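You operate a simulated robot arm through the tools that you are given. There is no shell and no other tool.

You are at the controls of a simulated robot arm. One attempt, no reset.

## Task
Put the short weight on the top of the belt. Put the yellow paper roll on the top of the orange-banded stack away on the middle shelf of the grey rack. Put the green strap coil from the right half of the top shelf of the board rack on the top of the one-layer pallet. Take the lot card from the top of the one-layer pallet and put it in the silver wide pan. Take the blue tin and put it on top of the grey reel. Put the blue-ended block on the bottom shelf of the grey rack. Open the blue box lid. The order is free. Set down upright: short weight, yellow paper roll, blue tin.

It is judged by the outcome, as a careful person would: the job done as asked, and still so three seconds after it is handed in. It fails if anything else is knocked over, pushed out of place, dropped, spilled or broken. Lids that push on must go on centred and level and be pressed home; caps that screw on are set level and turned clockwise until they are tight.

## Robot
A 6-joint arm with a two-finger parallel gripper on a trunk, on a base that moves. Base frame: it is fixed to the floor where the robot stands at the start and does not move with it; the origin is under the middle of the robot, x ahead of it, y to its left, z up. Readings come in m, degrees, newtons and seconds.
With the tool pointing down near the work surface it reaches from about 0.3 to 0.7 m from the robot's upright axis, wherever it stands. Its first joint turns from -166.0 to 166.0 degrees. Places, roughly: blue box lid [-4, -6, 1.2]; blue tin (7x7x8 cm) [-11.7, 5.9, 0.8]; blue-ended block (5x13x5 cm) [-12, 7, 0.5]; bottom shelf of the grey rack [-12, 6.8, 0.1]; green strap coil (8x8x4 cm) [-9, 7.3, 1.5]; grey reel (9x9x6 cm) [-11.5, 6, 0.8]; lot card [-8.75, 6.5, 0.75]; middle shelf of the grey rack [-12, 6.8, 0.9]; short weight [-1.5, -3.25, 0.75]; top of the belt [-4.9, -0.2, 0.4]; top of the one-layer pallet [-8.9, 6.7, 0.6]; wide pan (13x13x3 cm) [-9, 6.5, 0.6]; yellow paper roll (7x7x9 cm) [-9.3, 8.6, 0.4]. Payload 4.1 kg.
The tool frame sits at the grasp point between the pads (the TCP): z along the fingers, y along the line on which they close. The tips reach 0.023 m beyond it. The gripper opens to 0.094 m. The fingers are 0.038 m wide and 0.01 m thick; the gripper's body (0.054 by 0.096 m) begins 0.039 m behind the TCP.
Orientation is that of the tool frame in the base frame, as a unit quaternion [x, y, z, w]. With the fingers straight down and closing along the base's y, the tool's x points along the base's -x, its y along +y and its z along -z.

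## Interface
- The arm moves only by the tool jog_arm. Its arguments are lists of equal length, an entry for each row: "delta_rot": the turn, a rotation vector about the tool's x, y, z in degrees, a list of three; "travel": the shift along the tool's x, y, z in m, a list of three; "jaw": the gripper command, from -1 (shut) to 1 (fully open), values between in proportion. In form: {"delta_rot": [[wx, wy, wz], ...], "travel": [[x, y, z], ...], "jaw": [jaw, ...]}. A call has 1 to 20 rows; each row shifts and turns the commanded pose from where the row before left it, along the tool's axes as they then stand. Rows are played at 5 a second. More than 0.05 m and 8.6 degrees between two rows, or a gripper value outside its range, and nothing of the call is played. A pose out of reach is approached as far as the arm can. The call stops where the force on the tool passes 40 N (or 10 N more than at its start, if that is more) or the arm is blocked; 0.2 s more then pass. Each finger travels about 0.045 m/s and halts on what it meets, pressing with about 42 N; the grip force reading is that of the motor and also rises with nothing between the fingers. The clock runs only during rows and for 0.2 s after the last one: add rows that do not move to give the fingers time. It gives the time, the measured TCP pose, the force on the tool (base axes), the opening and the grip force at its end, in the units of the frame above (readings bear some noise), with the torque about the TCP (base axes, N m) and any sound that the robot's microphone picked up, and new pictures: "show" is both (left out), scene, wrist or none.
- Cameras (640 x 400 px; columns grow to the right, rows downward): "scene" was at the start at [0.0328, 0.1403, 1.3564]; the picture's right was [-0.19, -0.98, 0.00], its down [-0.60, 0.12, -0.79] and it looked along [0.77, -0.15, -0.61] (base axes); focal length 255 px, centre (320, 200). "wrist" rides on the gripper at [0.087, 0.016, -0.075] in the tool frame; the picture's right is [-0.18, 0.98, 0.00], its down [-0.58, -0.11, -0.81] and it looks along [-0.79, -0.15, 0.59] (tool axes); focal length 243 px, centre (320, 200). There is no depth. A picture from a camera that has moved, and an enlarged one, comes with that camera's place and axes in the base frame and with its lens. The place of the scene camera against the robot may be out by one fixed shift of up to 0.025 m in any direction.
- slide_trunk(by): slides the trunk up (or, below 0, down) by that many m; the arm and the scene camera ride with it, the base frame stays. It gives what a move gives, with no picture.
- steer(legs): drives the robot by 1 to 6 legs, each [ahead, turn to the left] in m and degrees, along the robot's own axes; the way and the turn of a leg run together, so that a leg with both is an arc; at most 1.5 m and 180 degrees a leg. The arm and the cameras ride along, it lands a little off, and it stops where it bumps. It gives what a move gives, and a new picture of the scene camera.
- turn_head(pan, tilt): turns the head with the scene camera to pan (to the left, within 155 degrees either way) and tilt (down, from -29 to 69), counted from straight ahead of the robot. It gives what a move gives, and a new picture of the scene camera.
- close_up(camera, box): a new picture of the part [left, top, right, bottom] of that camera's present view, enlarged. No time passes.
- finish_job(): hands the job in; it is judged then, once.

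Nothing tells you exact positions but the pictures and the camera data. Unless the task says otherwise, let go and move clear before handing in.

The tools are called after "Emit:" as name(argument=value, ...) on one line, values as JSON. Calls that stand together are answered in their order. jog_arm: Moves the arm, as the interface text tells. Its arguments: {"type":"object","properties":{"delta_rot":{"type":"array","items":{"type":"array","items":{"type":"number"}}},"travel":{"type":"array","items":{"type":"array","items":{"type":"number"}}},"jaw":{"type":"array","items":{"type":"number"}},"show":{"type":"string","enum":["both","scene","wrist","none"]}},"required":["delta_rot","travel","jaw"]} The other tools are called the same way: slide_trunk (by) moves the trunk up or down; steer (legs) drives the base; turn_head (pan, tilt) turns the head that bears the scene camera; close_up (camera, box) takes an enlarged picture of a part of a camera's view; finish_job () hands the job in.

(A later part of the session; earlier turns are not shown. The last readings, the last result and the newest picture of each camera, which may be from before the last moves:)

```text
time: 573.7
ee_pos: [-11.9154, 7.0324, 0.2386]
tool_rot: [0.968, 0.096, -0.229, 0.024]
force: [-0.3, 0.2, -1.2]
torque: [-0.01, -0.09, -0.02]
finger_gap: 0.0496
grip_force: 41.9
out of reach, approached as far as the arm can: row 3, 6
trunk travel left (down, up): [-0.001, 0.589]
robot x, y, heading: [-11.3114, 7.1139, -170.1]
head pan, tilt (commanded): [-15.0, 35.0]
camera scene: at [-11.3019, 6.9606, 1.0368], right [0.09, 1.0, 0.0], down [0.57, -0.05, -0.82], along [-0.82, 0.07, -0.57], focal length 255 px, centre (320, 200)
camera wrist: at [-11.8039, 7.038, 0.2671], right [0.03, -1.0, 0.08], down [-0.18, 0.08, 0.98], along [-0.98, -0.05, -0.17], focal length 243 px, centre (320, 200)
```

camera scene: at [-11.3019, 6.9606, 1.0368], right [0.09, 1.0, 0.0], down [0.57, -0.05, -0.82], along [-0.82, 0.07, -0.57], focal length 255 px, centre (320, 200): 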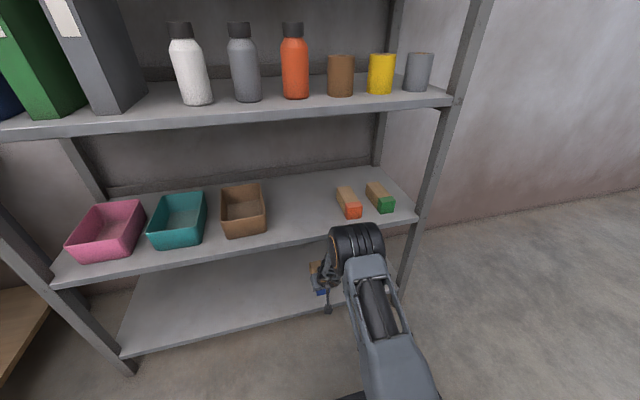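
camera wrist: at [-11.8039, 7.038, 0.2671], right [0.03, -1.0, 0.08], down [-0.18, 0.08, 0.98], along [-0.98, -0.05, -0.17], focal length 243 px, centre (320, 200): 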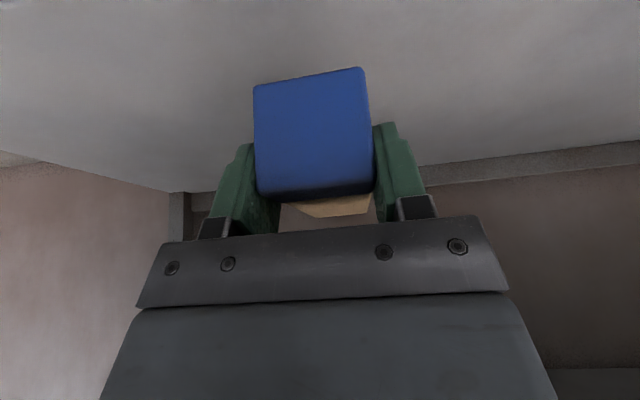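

Emit:
jog_arm(delta_rot=[[0, 0, 0], [0, 0, 0], [0, 0, 0]], travel=[[0.0067, 0, 0.0134], [0.0067, 0, 0.0134], [0.0022, 0, 0.0045]], jaw=[-1, -1, -1], show="wrist")

```text
time: 574.5
ee_pos: [-11.9152, 7.0327, 0.2045]
tool_rot: [0.968, 0.097, -0.229, 0.022]
force: [0.3, -0.5, -1.9]
torque: [-0.03, -0.06, 0.01]
finger_gap: 0.0499
grip_force: 41.4
trunk travel left (down, up): [-0.001, 0.589]
robot x, y, heading: [-11.3118, 7.1158, -170.4]
head pan, tilt (commanded): [-15.0, 35.0]
camera wrist: at [-11.8031, 7.0384, 0.2323], right [0.03, -1.0, 0.08], down [-0.18, 0.07, 0.98], along [-0.98, -0.05, -0.17], focal length 243 px, centre (320, 200)
```

wrist: 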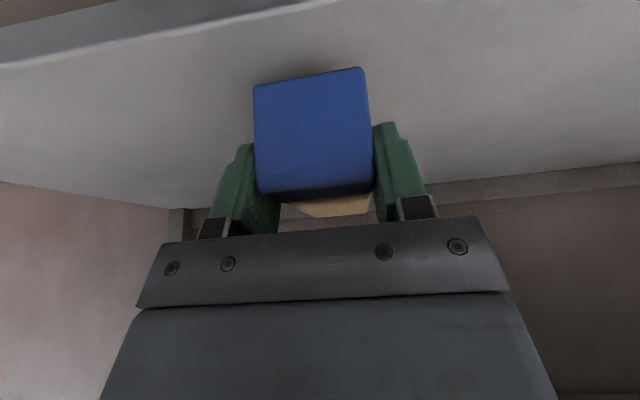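

Emit:
jog_arm(delta_rot=[[0, 0, 0], [0, 0, 0]], travel=[[-0.0179, 0, 0.0085], [-0.0179, 0, 0.0085]], jaw=[-1, -1], show="none")

```text
time: 575.1
ee_pos: [-11.9344, 7.0265, 0.2031]
tool_rot: [0.968, 0.097, -0.23, 0.026]
force: [-0.6, 0.3, -2.6]
torque: [0.01, -0.06, 0.03]
finger_gap: 0.0502
grip_force: 41.9
out of reach, approached as far as the arm can: row 1, 2
trunk travel left (down, up): [-0.001, 0.589]
robot x, y, heading: [-11.3108, 7.1166, -170.1]
head pan, tilt (commanded): [-15.0, 35.0]
```

Emit:
jog_arm(delta_rot=[[0, 0, 0], [0, 0, 0]], travel=[[0.0027, 0, 0.0054], [0, 0, 0]], jaw=[-1, -1], show="none")

Emit:
jog_arm(delta_rot=[[0, 0, 0], [0, 0, 0]], travel=[[0.0013, 0, 0.0027], [0, 0, 0]], jaw=[-1, -1], show="none")

```text
time: 575.7
ee_pos: [-11.9343, 7.0274, 0.1982]
tool_rot: [0.968, 0.097, -0.228, 0.022]
force: [-0.8, 0.4, -1.4]
torque: [0.04, -0.05, -0.01]
finger_gap: 0.0498
grip_force: 42.0
trunk travel left (down, up): [-0.001, 0.589]
robot x, y, heading: [-11.3116, 7.1148, -169.9]
head pan, tilt (commanded): [-15.0, 35.0]
```

```text
time: 576.3
ee_pos: [-11.9346, 7.0266, 0.1962]
tool_rot: [0.968, 0.098, -0.228, 0.022]
force: [-0.3, -0.2, -1.5]
torque: [-0.02, -0.06, -0.02]
finger_gap: 0.0499
grip_force: 41.9
trunk travel left (down, up): [-0.001, 0.589]
robot x, y, heading: [-11.3102, 7.1134, -169.9]
head pan, tilt (commanded): [-15.0, 35.0]
```

Emit:
jog_arm(delta_rot=[[0, 0, 0], [0, 0, 0]], travel=[[0.0018, 0, 0.0036], [0, 0, 0]], jaw=[-1, -1], show="none")

Emit:
jog_arm(delta_rot=[[0, 0, 0], [0, 0, 0]], travel=[[0.0013, 0, 0.0027], [0, 0, 0]], jaw=[-1, -1], show="none")

```text
time: 576.9
ee_pos: [-11.9344, 7.0268, 0.1913]
tool_rot: [0.968, 0.097, -0.229, 0.022]
force: [0.7, -0.4, -1.8]
torque: [0.04, -0.07, -0.03]
finger_gap: 0.0494
grip_force: 42.0
trunk travel left (down, up): [-0.001, 0.589]
robot x, y, heading: [-11.3088, 7.1182, -169.8]
head pan, tilt (commanded): [-15.0, 35.0]
```

```text
time: 577.5
ee_pos: [-11.9342, 7.0263, 0.1889]
tool_rot: [0.968, 0.097, -0.229, 0.022]
force: [0.9, 0.3, -1.5]
torque: [0.01, -0.1, 0.0]
finger_gap: 0.0495
grip_force: 41.8
trunk travel left (down, up): [-0.001, 0.589]
robot x, y, heading: [-11.3132, 7.1164, -170.2]
head pan, tilt (commanded): [-15.0, 35.0]
```

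Emit:
jog_arm(delta_rot=[[0, 0, 0], [0, 0, 0]], travel=[[0.0018, 0, 0.0036], [0, 0, 0]], jaw=[-1, -1], show="none")

Emit:
jog_arm(delta_rot=[[0, 0, 0], [0, 0, 0]], travel=[[0.0018, 0, 0.0036], [0, 0, 0]], jaw=[-1, -1], show="wrist")

```text
time: 578.1
ee_pos: [-11.9341, 7.0269, 0.1849]
tool_rot: [0.969, 0.096, -0.229, 0.022]
force: [0.3, 0.3, 0.2]
torque: [0.03, 0.0, -0.02]
finger_gap: 0.0498
grip_force: 41.8
trunk travel left (down, up): [-0.001, 0.589]
robot x, y, heading: [-11.3089, 7.1199, -170.0]
head pan, tilt (commanded): [-15.0, 35.0]
```

```text
time: 578.7
ee_pos: [-11.936, 7.0257, 0.1837]
tool_rot: [0.967, 0.097, -0.233, 0.023]
force: [5.9, 1.5, 28.3]
torque: [0.1, -0.85, 0.05]
finger_gap: 0.0496
grip_force: 42.1
trunk travel left (down, up): [-0.001, 0.589]
robot x, y, heading: [-11.3093, 7.1142, -170.2]
head pan, tilt (commanded): [-15.0, 35.0]
camera wrist: at [-11.8235, 7.032, 0.2123], right [0.03, -1.0, 0.08], down [-0.17, 0.07, 0.98], along [-0.98, -0.05, -0.17], focal length 243 px, centre (320, 200)
```

wrist: 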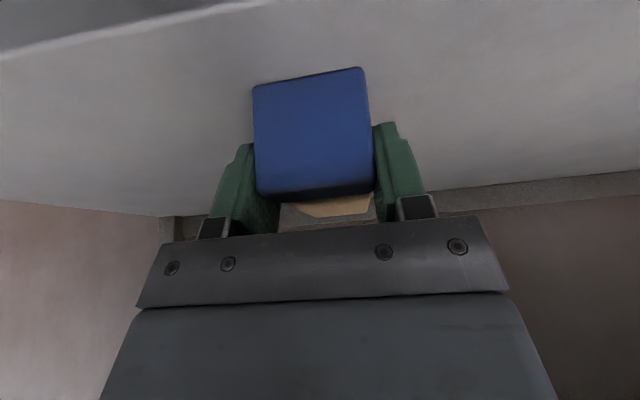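

Contact with the bottom shelf. I'll ease off, let go and back straight out.

Emit:
jog_arm(delta_rot=[[0, 0, 0], [0, 0, 0], [0, 0, 0], [0, 0, 0], [0, 0, 0], [0, 0, 0]], travel=[[-0.0013, 0, -0.003], [0, 0, 0], [0, 0, 0], [0, 0, 0], [0, 0, 0], [0, 0, 0]], jaw=[-1, -1, 0.2, 0.3, 0.5, 0.7], show="wrist")

Emit:
jog_arm(delta_rot=[[0, 0, 0], [0, 0, 0], [0, 0, 0], [0, 0, 0], [0, 0, 0], [0, 0, 0]], travel=[[-0.0045, 0, -0.0089], [-0.0089, 0, -0.0178], [0.0269, 0, -0.0134], [0.0269, 0, -0.0134], [0.0269, 0, -0.0134], [0.018, 0, -0.03]], jaw=[0.7, 0.7, 0.7, 0.7, 0.7, 0.7], show="both")

```text
time: 580.1
ee_pos: [-11.9337, 7.0269, 0.1838]
tool_rot: [0.968, 0.097, -0.229, 0.022]
force: [0.9, 0.6, 0.8]
torque: [0.0, 0.0, 0.02]
finger_gap: 0.0798
grip_force: 0.1
trunk travel left (down, up): [-0.001, 0.589]
robot x, y, heading: [-11.3117, 7.1154, -170.2]
head pan, tilt (commanded): [-15.0, 35.0]
camera wrist: at [-11.8221, 7.0321, 0.2126], right [0.03, -1.0, 0.08], down [-0.18, 0.07, 0.98], along [-0.98, -0.05, -0.17], focal length 243 px, centre (320, 200)
```

wrist: 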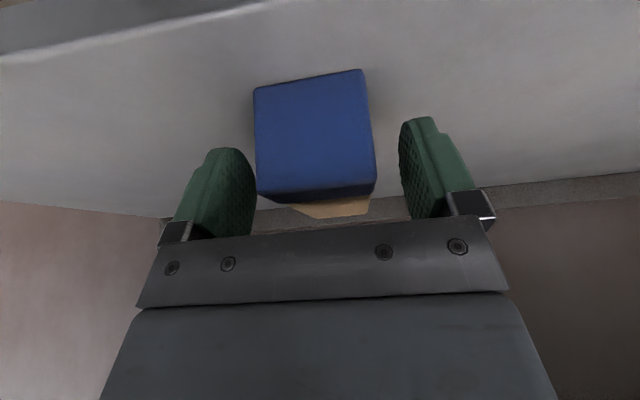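

```text
time: 581.5
ee_pos: [-11.8413, 7.0544, 0.2215]
tool_rot: [0.973, 0.099, -0.203, 0.04]
force: [0.9, -0.5, 0.2]
torque: [0.03, -0.03, 0.0]
finger_gap: 0.0802
grip_force: 0.0
out of reach, approached as far as the arm can: row 3, 4, 5, 6
trunk travel left (down, up): [-0.001, 0.589]
robot x, y, heading: [-11.3139, 7.1152, -169.9]
head pan, tilt (commanded): [-15.0, 35.0]
camera scene: at [-11.3019, 6.9606, 1.0367], right [0.09, 1.0, 0.0], down [0.57, -0.05, -0.82], along [-0.82, 0.07, -0.57], focal length 255 px, centre (320, 200)
camera wrist: at [-11.7316, 7.0632, 0.2563], right [0.04, -0.99, 0.11], down [-0.23, 0.1, 0.97], along [-0.97, -0.07, -0.23], focal length 243 px, centre (320, 200)
```

scene: 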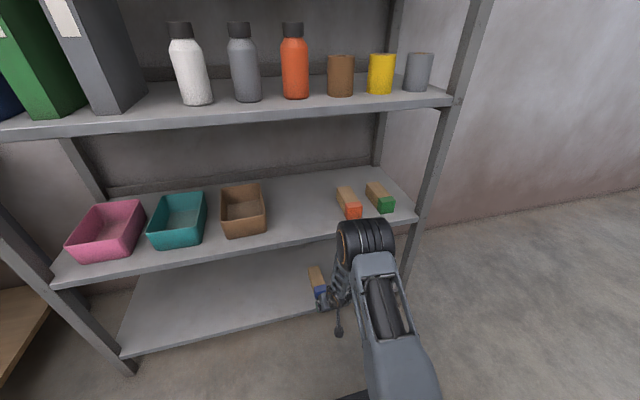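
wrist: 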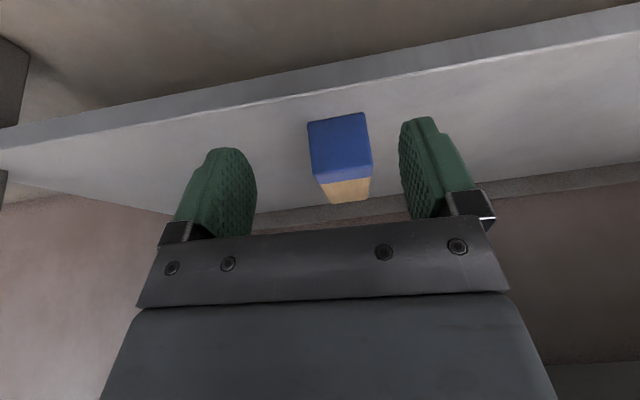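

The block lies on the bottom shelf. I'll reverse the base to clear the rack, then raise the trunk.

Emit:
steer(legs=[[-0.35, 0]])

Emit:
slide_trunk(by=0.32)

Emit:
jog_arm(delta_rot=[[0, 0, 0], [0, 0, 0], [0, 0, 0], [0, 0, 0], [0, 0, 0], [0, 0, 0], [0, 0, 0]], travel=[[-0.018, 0, -0.036], [-0.018, 0, -0.036], [-0.018, 0, -0.036], [-0.018, 0, -0.036], [-0.018, 0, -0.036], [-0.018, 0, -0.036], [-0.018, 0, -0.036]], jaw=[1, 1, 1, 1, 1, 1, 1], show="none")

Emit:
turn_head(pan=10, tilt=30)

```text
time: 583.8
ee_pos: [-11.496, 7.116, 0.2221]
tool_rot: [0.973, 0.099, -0.204, 0.04]
force: [-0.3, -0.9, 0.2]
torque: [0.01, 0.0, -0.02]
finger_gap: 0.0797
grip_force: 0.1
trunk travel left (down, up): [-0.001, 0.589]
robot x, y, heading: [-10.9656, 7.1765, -170.1]
head pan, tilt (commanded): [-15.0, 35.0]
camera scene: at [-10.956, 7.0216, 1.0367], right [0.09, 1.0, 0.0], down [0.57, -0.05, -0.82], along [-0.82, 0.07, -0.57], focal length 255 px, centre (320, 200)
```

scene: 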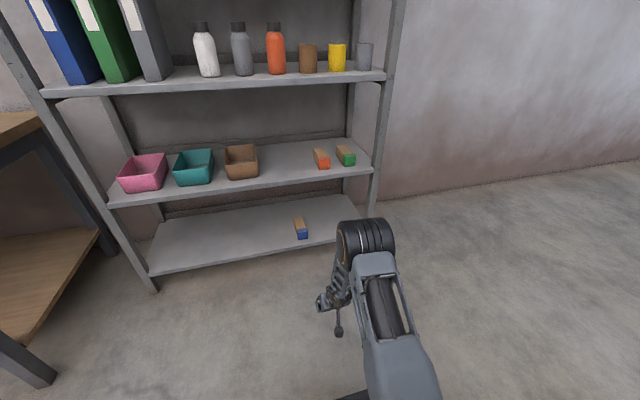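

```text
time: 587.0
ee_pos: [-11.4978, 7.116, 0.5416]
tool_rot: [0.973, 0.1, -0.203, 0.041]
force: [-0.2, 0.6, 0.2]
torque: [0.0, -0.02, 0.03]
finger_gap: 0.0799
grip_force: 0.0
trunk travel left (down, up): [-0.321, 0.269]
robot x, y, heading: [-10.9613, 7.1749, -170.1]
head pan, tilt (commanded): [-15.0, 35.0]
```

```text
time: 588.6
ee_pos: [-11.5121, 7.1236, 0.8224]
tool_rot: [0.973, 0.1, -0.203, 0.04]
force: [-0.6, -0.2, 0.1]
torque: [0.01, -0.03, -0.03]
finger_gap: 0.0942
grip_force: 0.0
trunk travel left (down, up): [-0.321, 0.269]
robot x, y, heading: [-10.965, 7.1744, -170.1]
head pan, tilt (commanded): [-15.0, 35.0]
```

```text
time: 589.5
ee_pos: [-11.5118, 7.1239, 0.8222]
tool_rot: [0.973, 0.1, -0.204, 0.041]
force: [-0.3, -0.1, -0.1]
torque: [-0.01, -0.01, -0.02]
finger_gap: 0.094
grip_force: 0.1
trunk travel left (down, up): [-0.321, 0.269]
robot x, y, heading: [-10.9611, 7.1782, -169.8]
head pan, tilt (commanded): [10.0, 30.0]
camera scene: at [-10.9532, 6.983, 1.3645], right [-0.34, 0.94, 0.0], down [0.47, 0.17, -0.87], along [-0.81, -0.3, -0.5], focal length 255 px, centre (320, 200)
```

scene: 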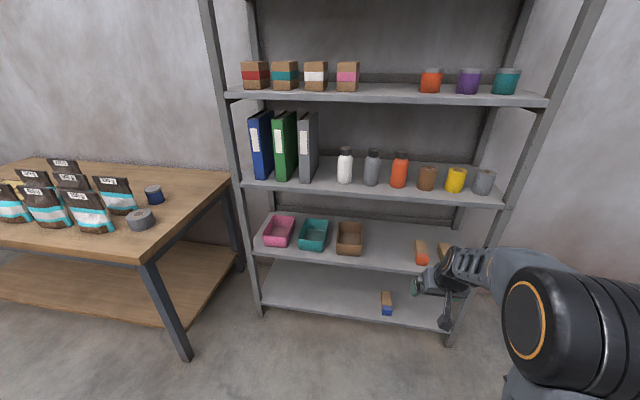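

The block is in place. Next are the tin at about (-11.65, 5.91) and the reel at about (-11.50, 6.01) on the bench. I'll straighten, raise and pull in the arm, then drive to the bench's east side.

Emit:
jog_arm(delta_rot=[[0, 6, 0], [0, 6, 0], [0, 6, 0], [0, 5.4, 0], [0, 0, 0], [0, 0, 0], [0, 0, 0], [0, 0, 0]], travel=[[0.02, 0, -0.03], [0.02, 0, -0.03], [0.02, 0, -0.03], [0.02, 0, -0.03], [0.03, 0, -0.03], [0.03, 0, -0.03], [0, 0, -0.03], [0, 0, 0]], jaw=[1, 1, 1, 1, 1, 1, 1, 1], show="none")

Emit:
steer(legs=[[0, 85], [1.2, 0], [0, -85]])

Emit:
turn_head(pan=0, tilt=35)

```text
time: 591.3
ee_pos: [-11.3493, 7.1664, 1.0092]
tool_rot: [0.994, 0.105, -0.001, 0.02]
force: [0.3, 0.5, -0.6]
torque: [0.02, -0.03, 0.01]
finger_gap: 0.094
grip_force: 0.2
trunk travel left (down, up): [-0.321, 0.269]
robot x, y, heading: [-10.9659, 7.1751, -170.0]
head pan, tilt (commanded): [10.0, 30.0]
```

```text
time: 604.7
ee_pos: [-11.2324, 5.9676, 1.0081]
tool_rot: [0.994, 0.107, -0.001, 0.021]
force: [0.4, -0.7, -0.1]
torque: [0.01, 0.02, 0.0]
finger_gap: 0.094
grip_force: 0.1
trunk travel left (down, up): [-0.321, 0.269]
robot x, y, heading: [-10.8484, 5.9801, -169.9]
head pan, tilt (commanded): [10.0, 30.0]
camera scene: at [-10.8365, 5.7851, 1.3645], right [-0.34, 0.94, 0.0], down [0.47, 0.17, -0.87], along [-0.81, -0.3, -0.5], focal length 255 px, centre (320, 200)
```

scene: 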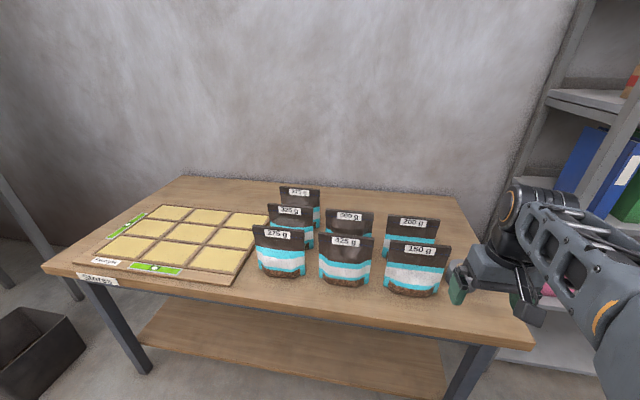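

```text
time: 605.4
ee_pos: [-11.2324, 5.9669, 1.0083]
tool_rot: [0.994, 0.107, -0.002, 0.019]
force: [0.5, -0.2, 0.6]
torque: [-0.02, -0.02, -0.01]
finger_gap: 0.0937
grip_force: 0.1
trunk travel left (down, up): [-0.321, 0.269]
robot x, y, heading: [-10.853, 5.979, -169.4]
head pan, tilt (commanded): [0.0, 35.0]
camera scene: at [-10.8382, 5.8007, 1.3568], right [-0.18, 0.98, 0.0], down [0.56, 0.1, -0.82], along [-0.81, -0.15, -0.57], focal length 255 px, centre (320, 200)
```

scene: 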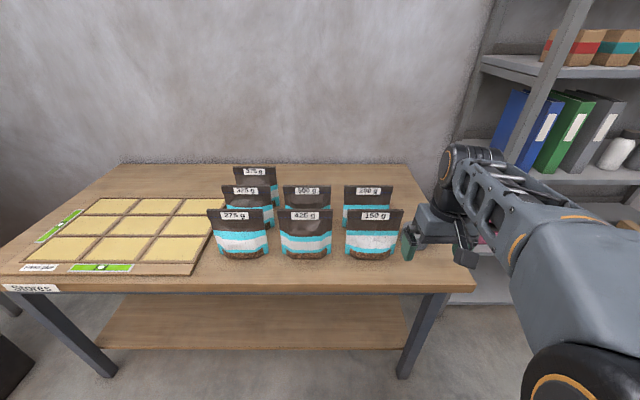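

Emit:
steer(legs=[[0.15, 0]])

Emit:
jog_arm(delta_rot=[[0, 0, 0], [0, 0, 0], [0, 0, 0]], travel=[[0.02, -0.03, 0], [0.02, -0.03, 0], [0, -0.03, 0]], jaw=[1, 1, 1], show="both")

Emit:
close_up(camera="wrist", box=[180, 40, 500, 240])

```text
time: 606.8
ee_pos: [-11.3795, 5.9408, 1.0083]
tool_rot: [0.994, 0.108, -0.001, 0.019]
force: [0.2, -0.4, -0.2]
torque: [0.01, 0.02, 0.0]
finger_gap: 0.0942
grip_force: 0.1
trunk travel left (down, up): [-0.321, 0.269]
robot x, y, heading: [-10.9952, 5.953, -169.8]
head pan, tilt (commanded): [0.0, 35.0]
camera scene: at [-10.9851, 5.7744, 1.3567], right [-0.18, 0.98, 0.0], down [0.56, 0.1, -0.82], along [-0.81, -0.14, -0.57], focal length 255 px, centre (320, 200)
```

scene: 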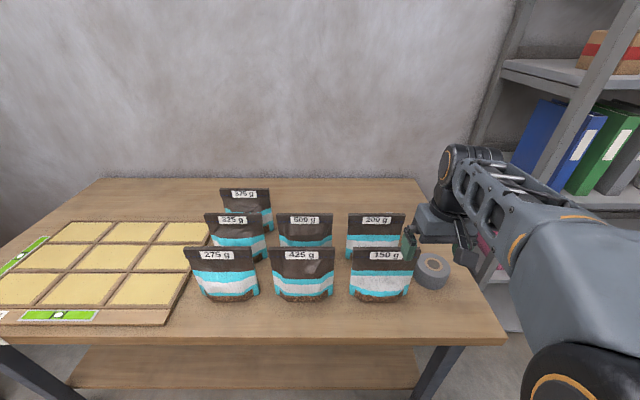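

```text
time: 607.5
ee_pos: [-11.3602, 6.0378, 1.0039]
tool_rot: [0.994, 0.108, -0.002, 0.019]
force: [0.3, 0.5, -0.7]
torque: [0.0, 0.0, -0.01]
finger_gap: 0.0941
grip_force: 0.1
trunk travel left (down, up): [-0.321, 0.269]
robot x, y, heading: [-10.9974, 5.9532, -169.8]
head pan, tilt (commanded): [0.0, 35.0]
camera scene: at [-10.985, 5.7743, 1.3567], right [-0.18, 0.98, 0.0], down [0.56, 0.1, -0.82], along [-0.81, -0.14, -0.57], focal length 255 px, centre (320, 200)
camera wrist: at [-11.2718, 6.0431, 1.0787], right [0.03, -1.0, 0.04], down [-0.59, 0.01, 0.81], along [-0.81, -0.05, -0.59], focal length 243 px, centre (320, 200)
```

scene: 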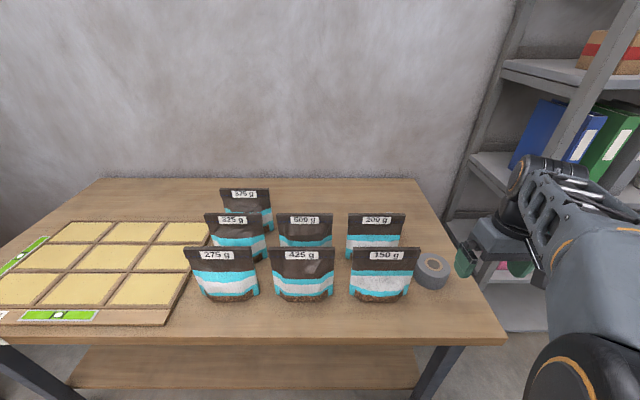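
wrist: 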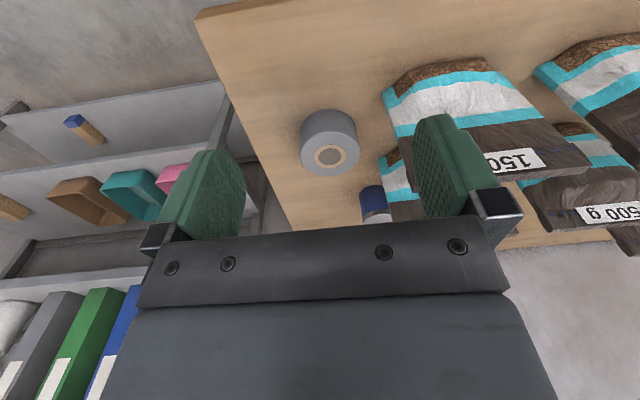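

```text
2.00 times, centred on (340, 140) of wrist
camera zoom: at [-11.2718, 6.0431, 1.0787], right [0.03, -1.0, 0.04], down [-0.59, 0.01, 0.81], along [-0.81, -0.05, -0.59], focal length 485 px, centre (280, 320)
```

zoom: 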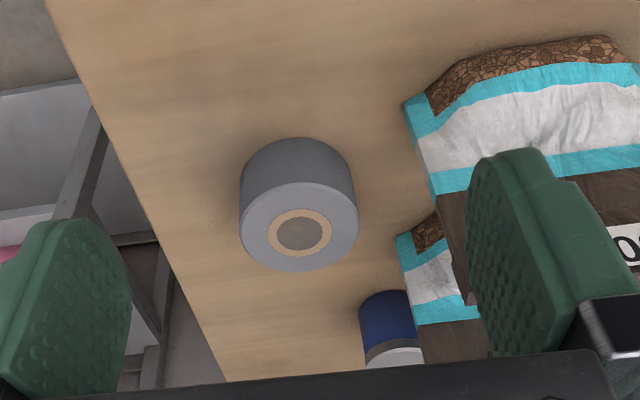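

Emit:
jog_arm(delta_rot=[[2.2, 0, 0], [0, 0, 0], [0, 0, 0], [0, 0, 0], [0, 0, 0], [0, 0, 0]], travel=[[0, 0, 0], [-0.043, 0.0086, 0.004], [-0.043, 0.0086, 0.004], [-0.043, 0.0086, 0.004], [-0.043, 0.0086, 0.004], [-0.042, 0.0086, 0.004]], jaw=[1, 1, 1, 1, 1, 1], show="both")

Emit:
close_up(camera="wrist", box=[160, 0, 480, 200])

```text
time: 609.0
ee_pos: [-11.5611, 5.9494, 0.986]
tool_rot: [0.994, 0.107, -0.003, 0.0]
force: [0.7, -0.4, 0.1]
torque: [0.0, 0.04, 0.01]
finger_gap: 0.094
grip_force: 0.1
trunk travel left (down, up): [-0.321, 0.269]
robot x, y, heading: [-10.9969, 5.9559, -169.7]
head pan, tilt (commanded): [0.0, 35.0]
camera scene: at [-10.9852, 5.7744, 1.3568], right [-0.18, 0.98, 0.0], down [0.56, 0.1, -0.82], along [-0.81, -0.14, -0.57], focal length 255 px, centre (320, 200)
camera wrist: at [-11.4724, 5.9519, 1.0605], right [0.03, -1.0, 0.0], down [-0.59, -0.02, 0.81], along [-0.81, -0.02, -0.59], focal length 243 px, centre (320, 200)
```

scene: 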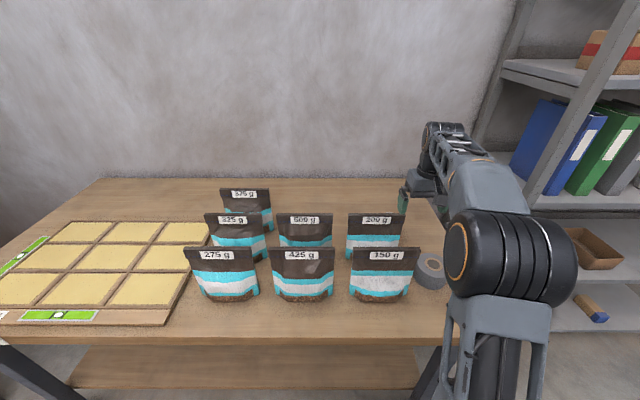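
wrist: 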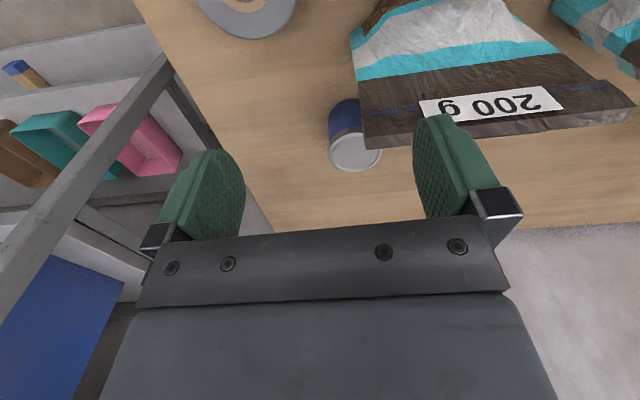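

```text
2.00 times, centred on (320, 100) of wrist
camera zoom: at [-11.4724, 5.9519, 1.0605], right [0.03, -1.0, 0.0], down [-0.59, -0.02, 0.81], along [-0.81, -0.02, -0.59], focal length 485 px, centre (320, 400)
```

zoom: 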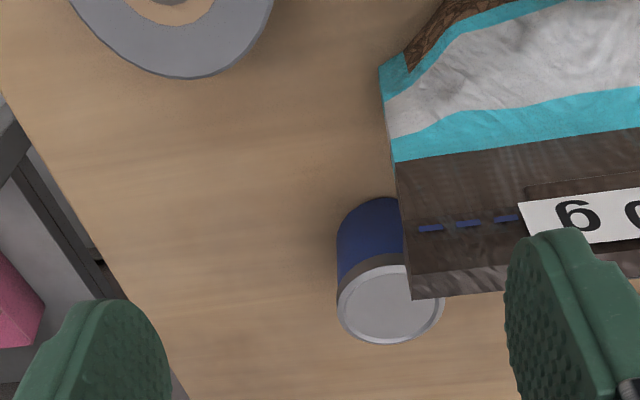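

The tin stands just behind the 200 g pouch, so the grip direction matters. I'll look at it from the north side with the hand turned 90°.

Emit:
jog_arm(delta_rot=[[0, 0, 0], [0, 0, 0], [0, 0, -8.2], [0, 0, -8.2], [0, 0, -8.2], [0, 0, -8.2], [0, 0, -8.2], [0, 0, -8.2], [0, 0, -8.2], [0, 0, -8.2], [0, 0, -8.2], [0, 0, -8.2], [0, 0, -8.2]], travel=[[-0.02, -0.04, 0], [-0.02, -0.04, 0], [0, 0, 0], [0, 0, 0], [0, 0, 0], [0, 0, 0], [0, 0, 0], [0, 0, 0], [0, 0, 0], [0, 0, 0], [0, 0, 0], [0, 0, 0], [0, 0, 0]], jaw=[1, 1, 1, 1, 1, 1, 1, 1, 1, 1, 1, 1, 1], show="both")

Emit:
close_up(camera="wrist", box=[180, 0, 500, 240])

```text
time: 611.8
ee_pos: [-11.6168, 6.0187, 0.9861]
tool_rot: [0.625, 0.781, -0.003, -0.002]
force: [0.2, 0.0, 0.7]
torque: [-0.02, -0.04, 0.01]
finger_gap: 0.0939
grip_force: 0.0
trunk travel left (down, up): [-0.321, 0.269]
robot x, y, heading: [-10.9991, 5.954, -170.0]
head pan, tilt (commanded): [0.0, 35.0]
camera scene: at [-10.9853, 5.7744, 1.3568], right [-0.18, 0.98, 0.0], down [0.56, 0.1, -0.82], along [-0.81, -0.14, -0.57], focal length 255 px, centre (320, 200)
camera wrist: at [-11.6188, 6.1071, 1.0606], right [1.0, 0.04, -0.01], down [0.03, -0.59, 0.81], along [0.02, -0.81, -0.59], focal length 243 px, centre (320, 200)
```

scene: 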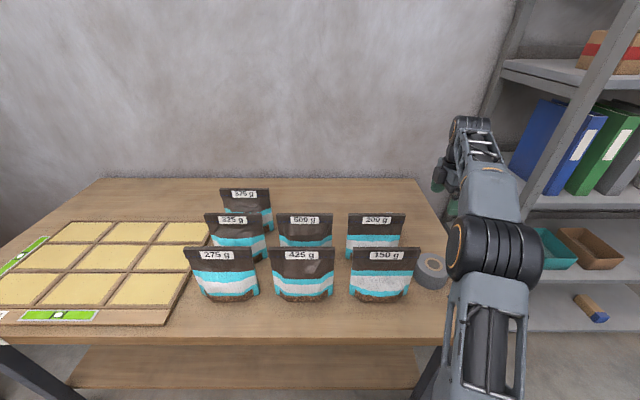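
wrist: 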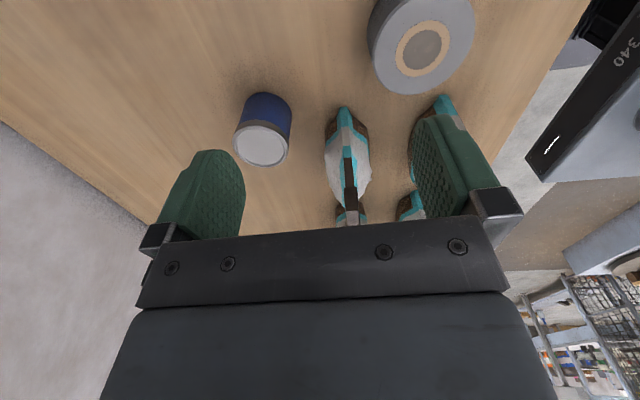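

```text
1.67 times, centred on (340, 120) of wrist
camera zoom: at [-11.6188, 6.1071, 1.0606], right [1.0, 0.04, -0.01], down [0.03, -0.59, 0.81], along [0.02, -0.81, -0.59], focal length 404 px, centre (287, 333)
```

zoom: 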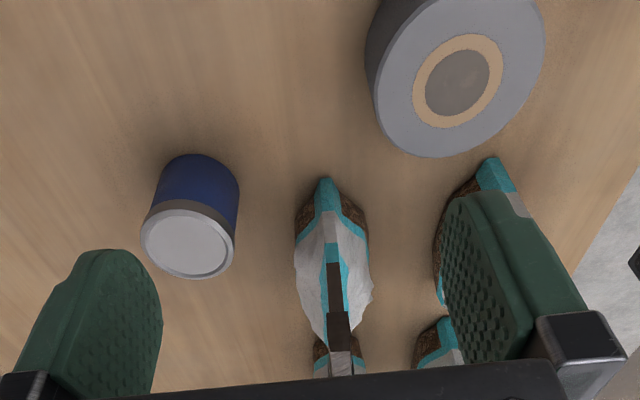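

From the north I can see enough room for the fingers on the tin's east and west sides. The tin is at (-11.688, 5.902) with its top at 0.829; the reel is at (-11.522, 6.009) with its top at about 0.81. I'll go over the tin, west first and then south.

Emit:
jog_arm(delta_rot=[[0, 0, 0], [0, 0, 0], [0, 0, 0], [0, 0, 0], [0, 0, 0], [0, 0, 0]], travel=[[0, -0.048, 0], [0, -0.0472, 0], [-0.033, 0, 0], [-0.033, 0, 0], [-0.032, 0, 0.01], [0, 0, 0.04]], jaw=[1, 1, 1, 1, 1, 1], show="both")

Emit:
close_up(camera="wrist", box=[180, 0, 500, 240])

```text
time: 613.1
ee_pos: [-11.6298, 5.9101, 0.9546]
tool_rot: [0.626, 0.78, -0.01, -0.013]
force: [3.0, 2.7, 15.2]
torque: [-0.05, -0.86, 0.17]
finger_gap: 0.0942
grip_force: 0.0
out of reach, approached as far as the arm can: row 1, 2
trunk travel left (down, up): [-0.321, 0.269]
robot x, y, heading: [-10.9905, 5.9533, -169.9]
head pan, tilt (commanded): [0.0, 35.0]
stopped in row 6: the force on the tool passed its limit at 69 N (the readings are from after the stop); the commanded pose is now the measured one
camera scene: at [-10.9846, 5.7745, 1.357], right [-0.18, 0.98, 0.0], down [0.56, 0.1, -0.82], along [-0.81, -0.14, -0.57], focal length 255 px, centre (320, 200)
camera wrist: at [-11.6297, 5.9979, 1.0299], right [1.0, 0.03, -0.03], down [0.04, -0.59, 0.81], along [0.01, -0.81, -0.59], focal length 243 px, centre (320, 200)
```

scene: 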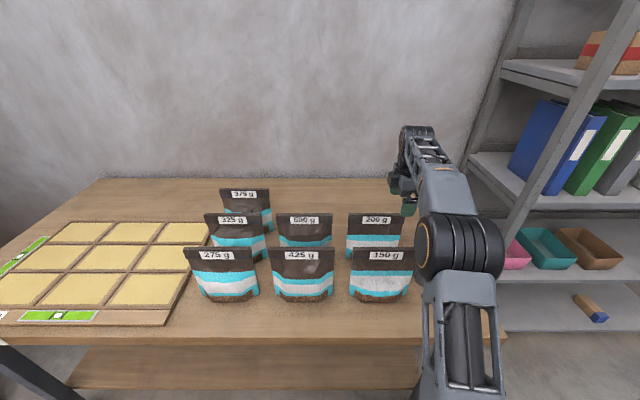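
wrist: 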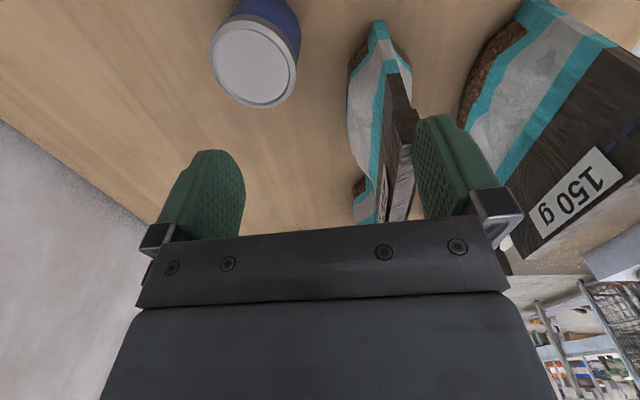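

```text
1.67 times, centred on (340, 120) of wrist
camera zoom: at [-11.6297, 5.9979, 1.0299], right [1.0, 0.03, -0.03], down [0.04, -0.59, 0.81], along [0.01, -0.81, -0.59], focal length 404 px, centre (287, 333)
```

zoom: 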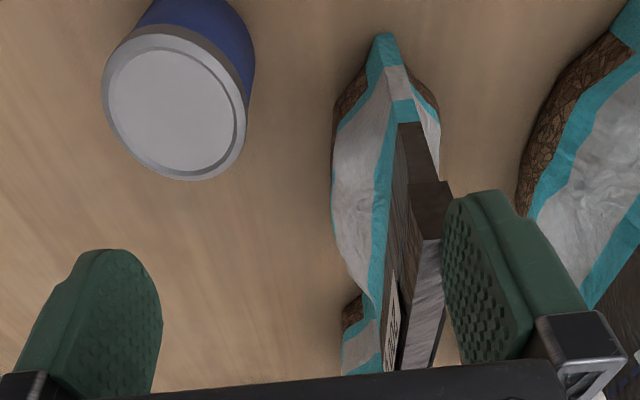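

The westward move fell short of reach, and the east finger came down on the 200 g pouch's top. I'll raise straight up at once and check the pouch.

Emit:
jog_arm(delta_rot=[[0, 0, 0], [0, 0, 0], [0, 0, 0]], travel=[[0, 0, -0.03], [0, 0, -0.04], [0, 0, -0.02]], jaw=[1, 1, 1], show="both")

Emit:
close_up(camera="scene", box=[280, 180, 440, 320])

Emit:
close_up(camera="wrist", box=[180, 0, 500, 240])

```text
time: 613.9
ee_pos: [-11.6234, 5.9098, 1.04]
tool_rot: [0.626, 0.78, -0.009, -0.01]
force: [0.6, -0.5, 0.2]
torque: [0.03, -0.02, -0.01]
finger_gap: 0.0939
grip_force: 0.1
out of reach, approached as far as the arm can: row 3
trunk travel left (down, up): [-0.321, 0.269]
robot x, y, heading: [-10.9944, 5.9518, -170.0]
head pan, tilt (commanded): [0.0, 35.0]
camera scene: at [-10.9854, 5.7743, 1.3567], right [-0.18, 0.98, 0.0], down [0.56, 0.1, -0.82], along [-0.81, -0.14, -0.57], focal length 255 px, centre (320, 200)
camera wrist: at [-11.6247, 5.9974, 1.115], right [1.0, 0.03, -0.03], down [0.04, -0.59, 0.81], along [0.01, -0.81, -0.59], focal length 243 px, centre (320, 200)
```

scene: 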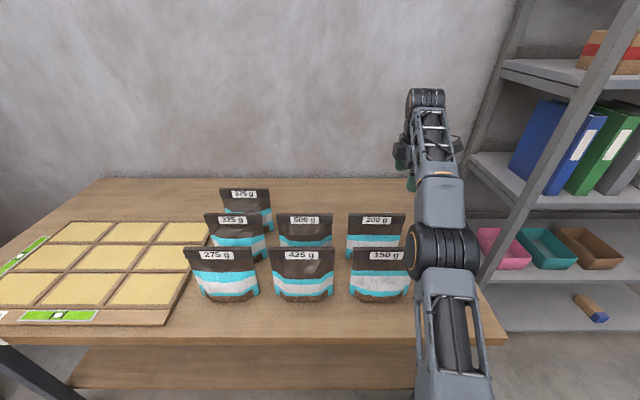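
wrist: 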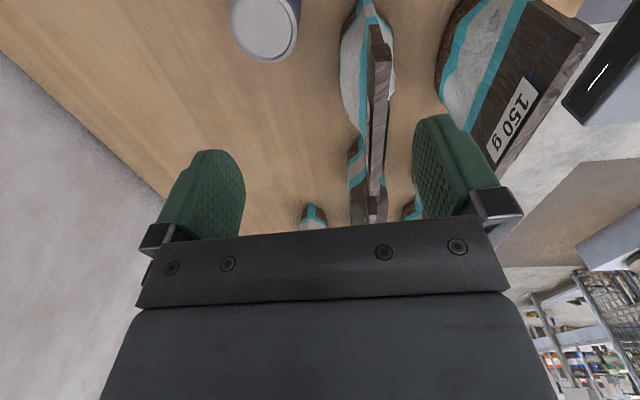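

```text
2.86 times, centred on (360, 250) of scene
camera zoom: at [-10.9854, 5.7743, 1.3567], right [-0.18, 0.98, 0.0], down [0.56, 0.1, -0.82], along [-0.81, -0.14, -0.57], focal length 730 px, centre (206, 57)
```

zoom: 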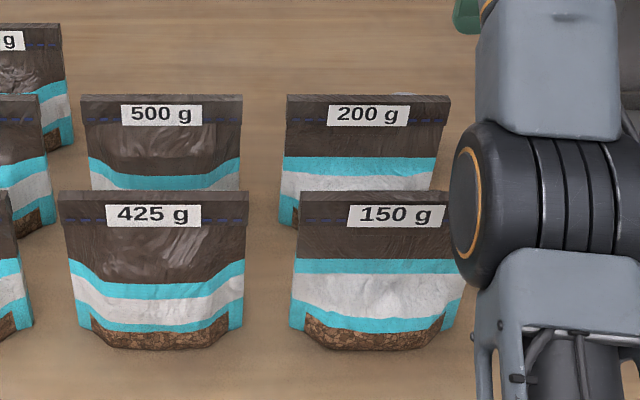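

```text
1.67 times, centred on (340, 120) of wrist
camera zoom: at [-11.6247, 5.9974, 1.115], right [1.0, 0.03, -0.03], down [0.04, -0.59, 0.81], along [0.01, -0.81, -0.59], focal length 404 px, centre (287, 333)
```

zoom: 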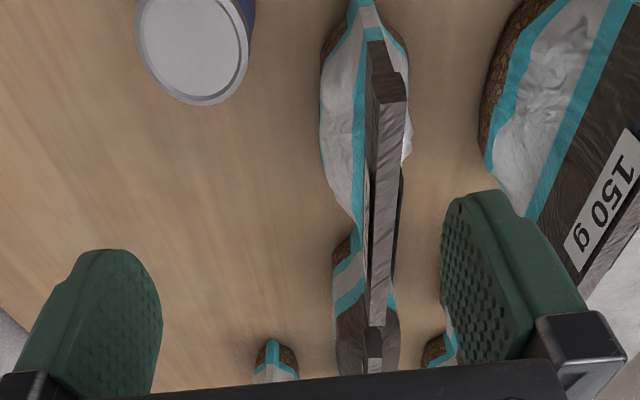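

The pouch is still standing in its place. The tin is out of comfortable reach from here, so I'll retract and go round to the bench's north side, which is closer to it.

Emit:
jog_arm(delta_rot=[[0, 0, 0], [0, 0, 0], [0, 0, 0], [0, 0, 0], [0, 0, 0], [0, 0, 0]], travel=[[0, 0.01, 0.02], [0, 0.045, 0], [0, 0.045, 0], [0, 0.045, 0], [0, 0.045, 0], [0, 0.045, 0]], jaw=[1, 1, 1, 1, 1, 1], show="none")

Emit:
steer(legs=[[-0.3, 0], [0, -90], [0.62, 0], [0, -90], [-0.65, 0], [0, -90]])

Emit:
turn_head(pan=0, tilt=45)

```text
time: 615.3
ee_pos: [-11.3932, 5.9611, 1.0138]
tool_rot: [0.626, 0.78, -0.009, -0.011]
force: [-0.8, 0.0, -1.2]
torque: [-0.02, -0.01, 0.02]
finger_gap: 0.094
grip_force: 0.1
trunk travel left (down, up): [-0.321, 0.269]
robot x, y, heading: [-10.9947, 5.9522, -169.9]
head pan, tilt (commanded): [0.0, 35.0]
```

```text
time: 635.1
ee_pos: [-11.4574, 6.0969, 1.0128]
tool_rot: [-0.112, 0.994, -0.014, -0.001]
force: [-0.8, 0.7, -0.4]
torque: [-0.02, 0.01, -0.01]
finger_gap: 0.0941
grip_force: 0.0
trunk travel left (down, up): [-0.321, 0.269]
robot x, y, heading: [-11.4487, 6.4941, -79.5]
head pan, tilt (commanded): [0.0, 35.0]
camera scene: at [-11.2704, 6.4885, 1.3567], right [-0.98, -0.18, 0.0], down [-0.1, 0.56, -0.82], along [0.15, -0.81, -0.57], focal length 255 px, centre (320, 200)
```

scene: 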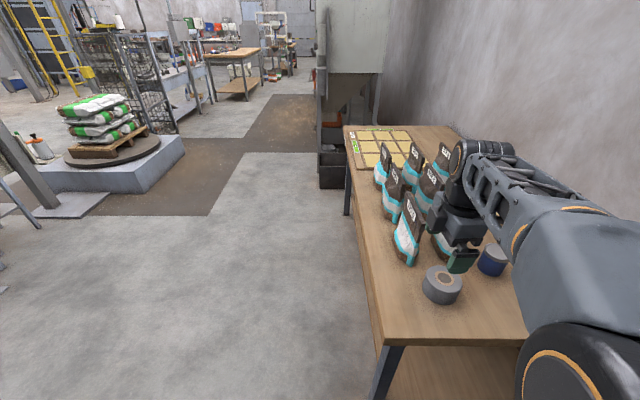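

```text
time: 635.8
ee_pos: [-11.4557, 6.0952, 1.0138]
tool_rot: [-0.111, 0.994, -0.014, -0.001]
force: [0.0, -0.5, -0.6]
torque: [-0.01, 0.02, -0.01]
finger_gap: 0.0942
grip_force: 0.1
trunk travel left (down, up): [-0.321, 0.269]
robot x, y, heading: [-11.4457, 6.4957, -79.5]
head pan, tilt (commanded): [0.0, 45.0]
camera scene: at [-11.2716, 6.4951, 1.342], right [-0.98, -0.18, 0.0], down [-0.13, 0.69, -0.71], along [0.13, -0.7, -0.71], focal length 255 px, centre (320, 200)
```

scene: 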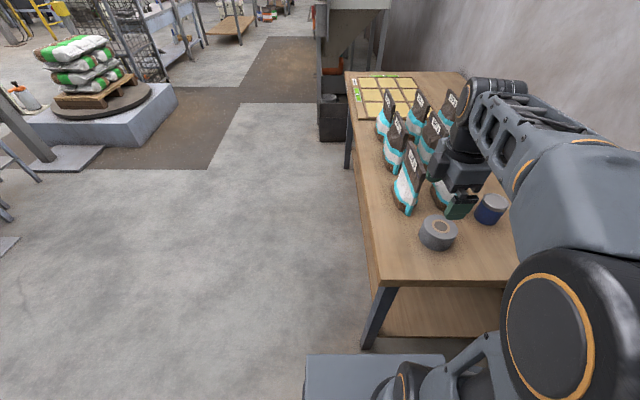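

Emit:
steer(legs=[[0, 90], [-0.1, 0], [0, -90]])

Emit:
jog_arm(delta_rot=[[0, 0, 0], [0, 0, 0], [0, 0, 0]], travel=[[0.03, 0, 0], [0.03, 0, 0], [0, 0, 0]], jaw=[1, 1, 1], show="both")

```text
time: 640.9
ee_pos: [-11.1256, 6.4589, 1.012]
tool_rot: [0.772, -0.635, 0.01, -0.008]
force: [-0.1, -0.6, 0.1]
torque: [-0.04, 0.01, -0.01]
finger_gap: 0.094
grip_force: 0.0
trunk travel left (down, up): [-0.321, 0.269]
robot x, y, heading: [-11.5235, 6.4843, 10.5]
head pan, tilt (commanded): [0.0, 45.0]
stopped in leg 2: the robot was blocked; the commanded pose is now the measured one
camera scene: at [-11.5268, 6.6444, 1.3419], right [0.18, -0.98, 0.0], down [-0.7, -0.13, -0.71], along [0.7, 0.13, -0.71], focal length 255 px, centre (320, 200)
```

scene: 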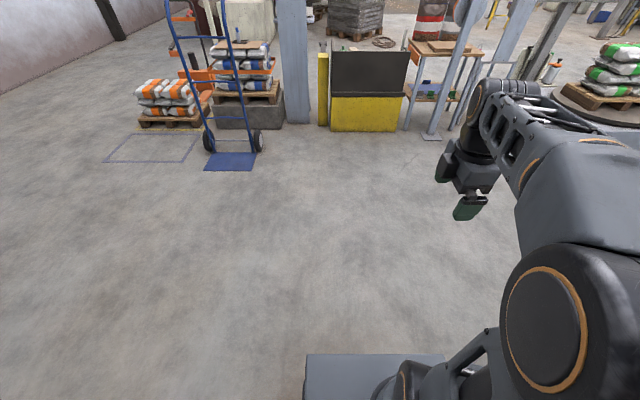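

```text
time: 641.7
ee_pos: [-11.1137, 6.4015, 1.014]
tool_rot: [0.772, -0.635, 0.01, -0.009]
force: [0.8, 0.5, 0.1]
torque: [0.03, 0.01, 0.02]
finger_gap: 0.0941
grip_force: 0.2
trunk travel left (down, up): [-0.321, 0.269]
robot x, y, heading: [-11.527, 6.4829, 10.4]
head pan, tilt (commanded): [0.0, 45.0]
camera scene: at [-11.5267, 6.6442, 1.342], right [0.18, -0.98, 0.0], down [-0.7, -0.13, -0.71], along [0.7, 0.13, -0.71], focal length 255 px, centre (320, 200)
camera wrist: at [-11.1155, 6.3119, 1.0888], right [-1.0, -0.01, -0.03], down [-0.03, 0.59, 0.81], along [0.01, 0.81, -0.59], focal length 243 px, centre (320, 200)
```

scene: 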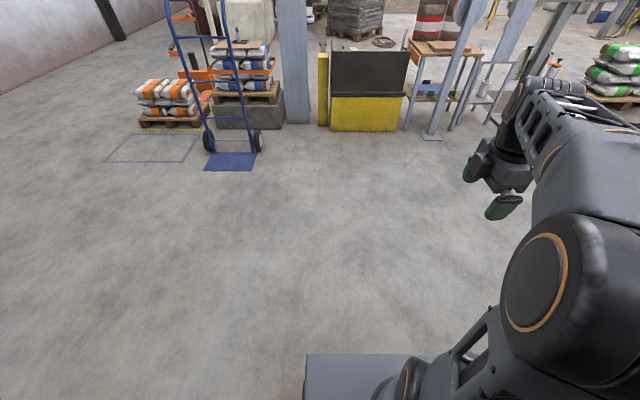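
wrist: 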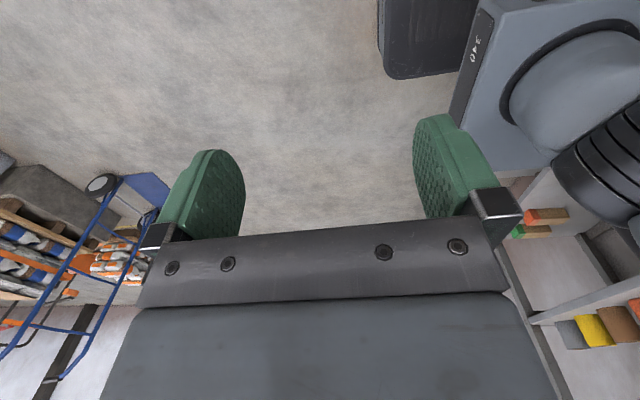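

The base's rear touched something (the rack) while reversing. I'll move forward off it and turn back, without shifting further west, and check the rack.

Emit:
steer(legs=[[0.085, 0]])

Emit:
turn_head(pan=150, tilt=25)

Emit:
turn_head(pan=-155, tilt=25)

```text
time: 642.8
ee_pos: [-11.0299, 6.416, 1.0133]
tool_rot: [0.772, -0.635, 0.01, -0.01]
force: [0.2, -0.3, -0.1]
torque: [0.02, -0.02, -0.02]
finger_gap: 0.094
grip_force: 0.1
trunk travel left (down, up): [-0.321, 0.269]
robot x, y, heading: [-11.4424, 6.5013, 10.8]
head pan, tilt (commanded): [0.0, 45.0]
camera scene: at [-11.4425, 6.6597, 1.3419], right [0.18, -0.98, 0.0], down [-0.7, -0.13, -0.71], along [0.7, 0.13, -0.71], focal length 255 px, centre (320, 200)
```

scene: 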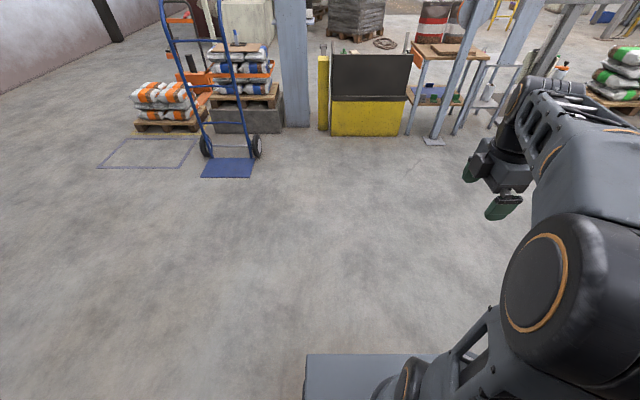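

```text
time: 645.1
ee_pos: [-11.031, 6.4171, 1.013]
tool_rot: [0.772, -0.636, 0.01, -0.009]
force: [-0.2, 0.1, 0.0]
torque: [0.04, 0.01, -0.03]
finger_gap: 0.0942
grip_force: 0.0
trunk travel left (down, up): [-0.321, 0.269]
robot x, y, heading: [-11.4435, 6.5, 10.4]
head pan, tilt (commanded): [150.0, 25.0]
camera scene: at [-11.6091, 6.6761, 1.3725], right [0.34, 0.94, 0.0], down [0.4, -0.14, -0.91], along [-0.85, 0.3, -0.42], focal length 255 px, centre (320, 200)
```

scene: 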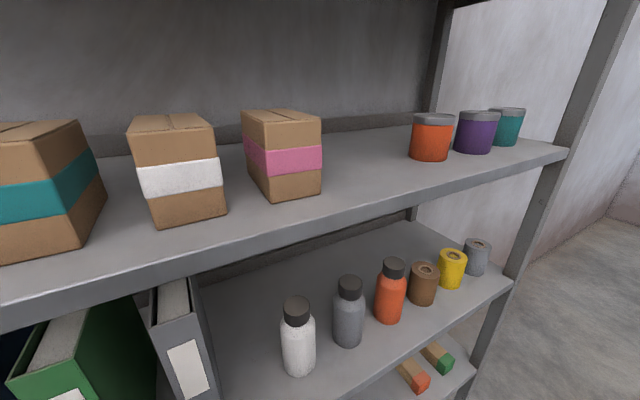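

```text
time: 649.3
ee_pos: [-11.0299, 6.4166, 1.014]
tool_rot: [0.772, -0.636, 0.009, -0.009]
force: [-0.1, 0.8, -0.5]
torque: [-0.01, 0.01, -0.01]
finger_gap: 0.0938
grip_force: 0.0
trunk travel left (down, up): [-0.321, 0.269]
robot x, y, heading: [-11.4413, 6.5045, 10.3]
head pan, tilt (commanded): [-154.7, 25.0]
camera scene: at [-11.5972, 6.5914, 1.3725], right [-0.58, 0.81, 0.0], down [0.34, 0.25, -0.91], along [-0.74, -0.53, -0.42], focal length 255 px, centre (320, 200)
```

scene: 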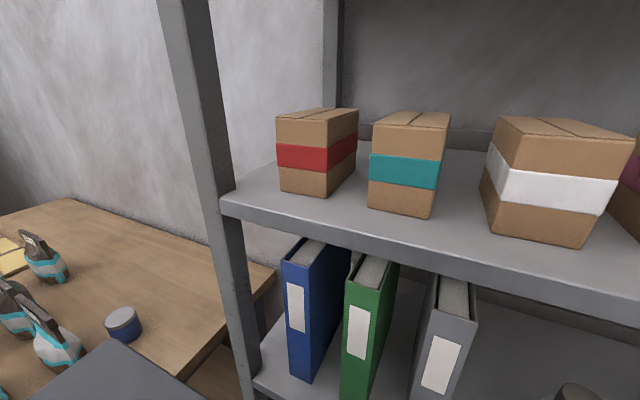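

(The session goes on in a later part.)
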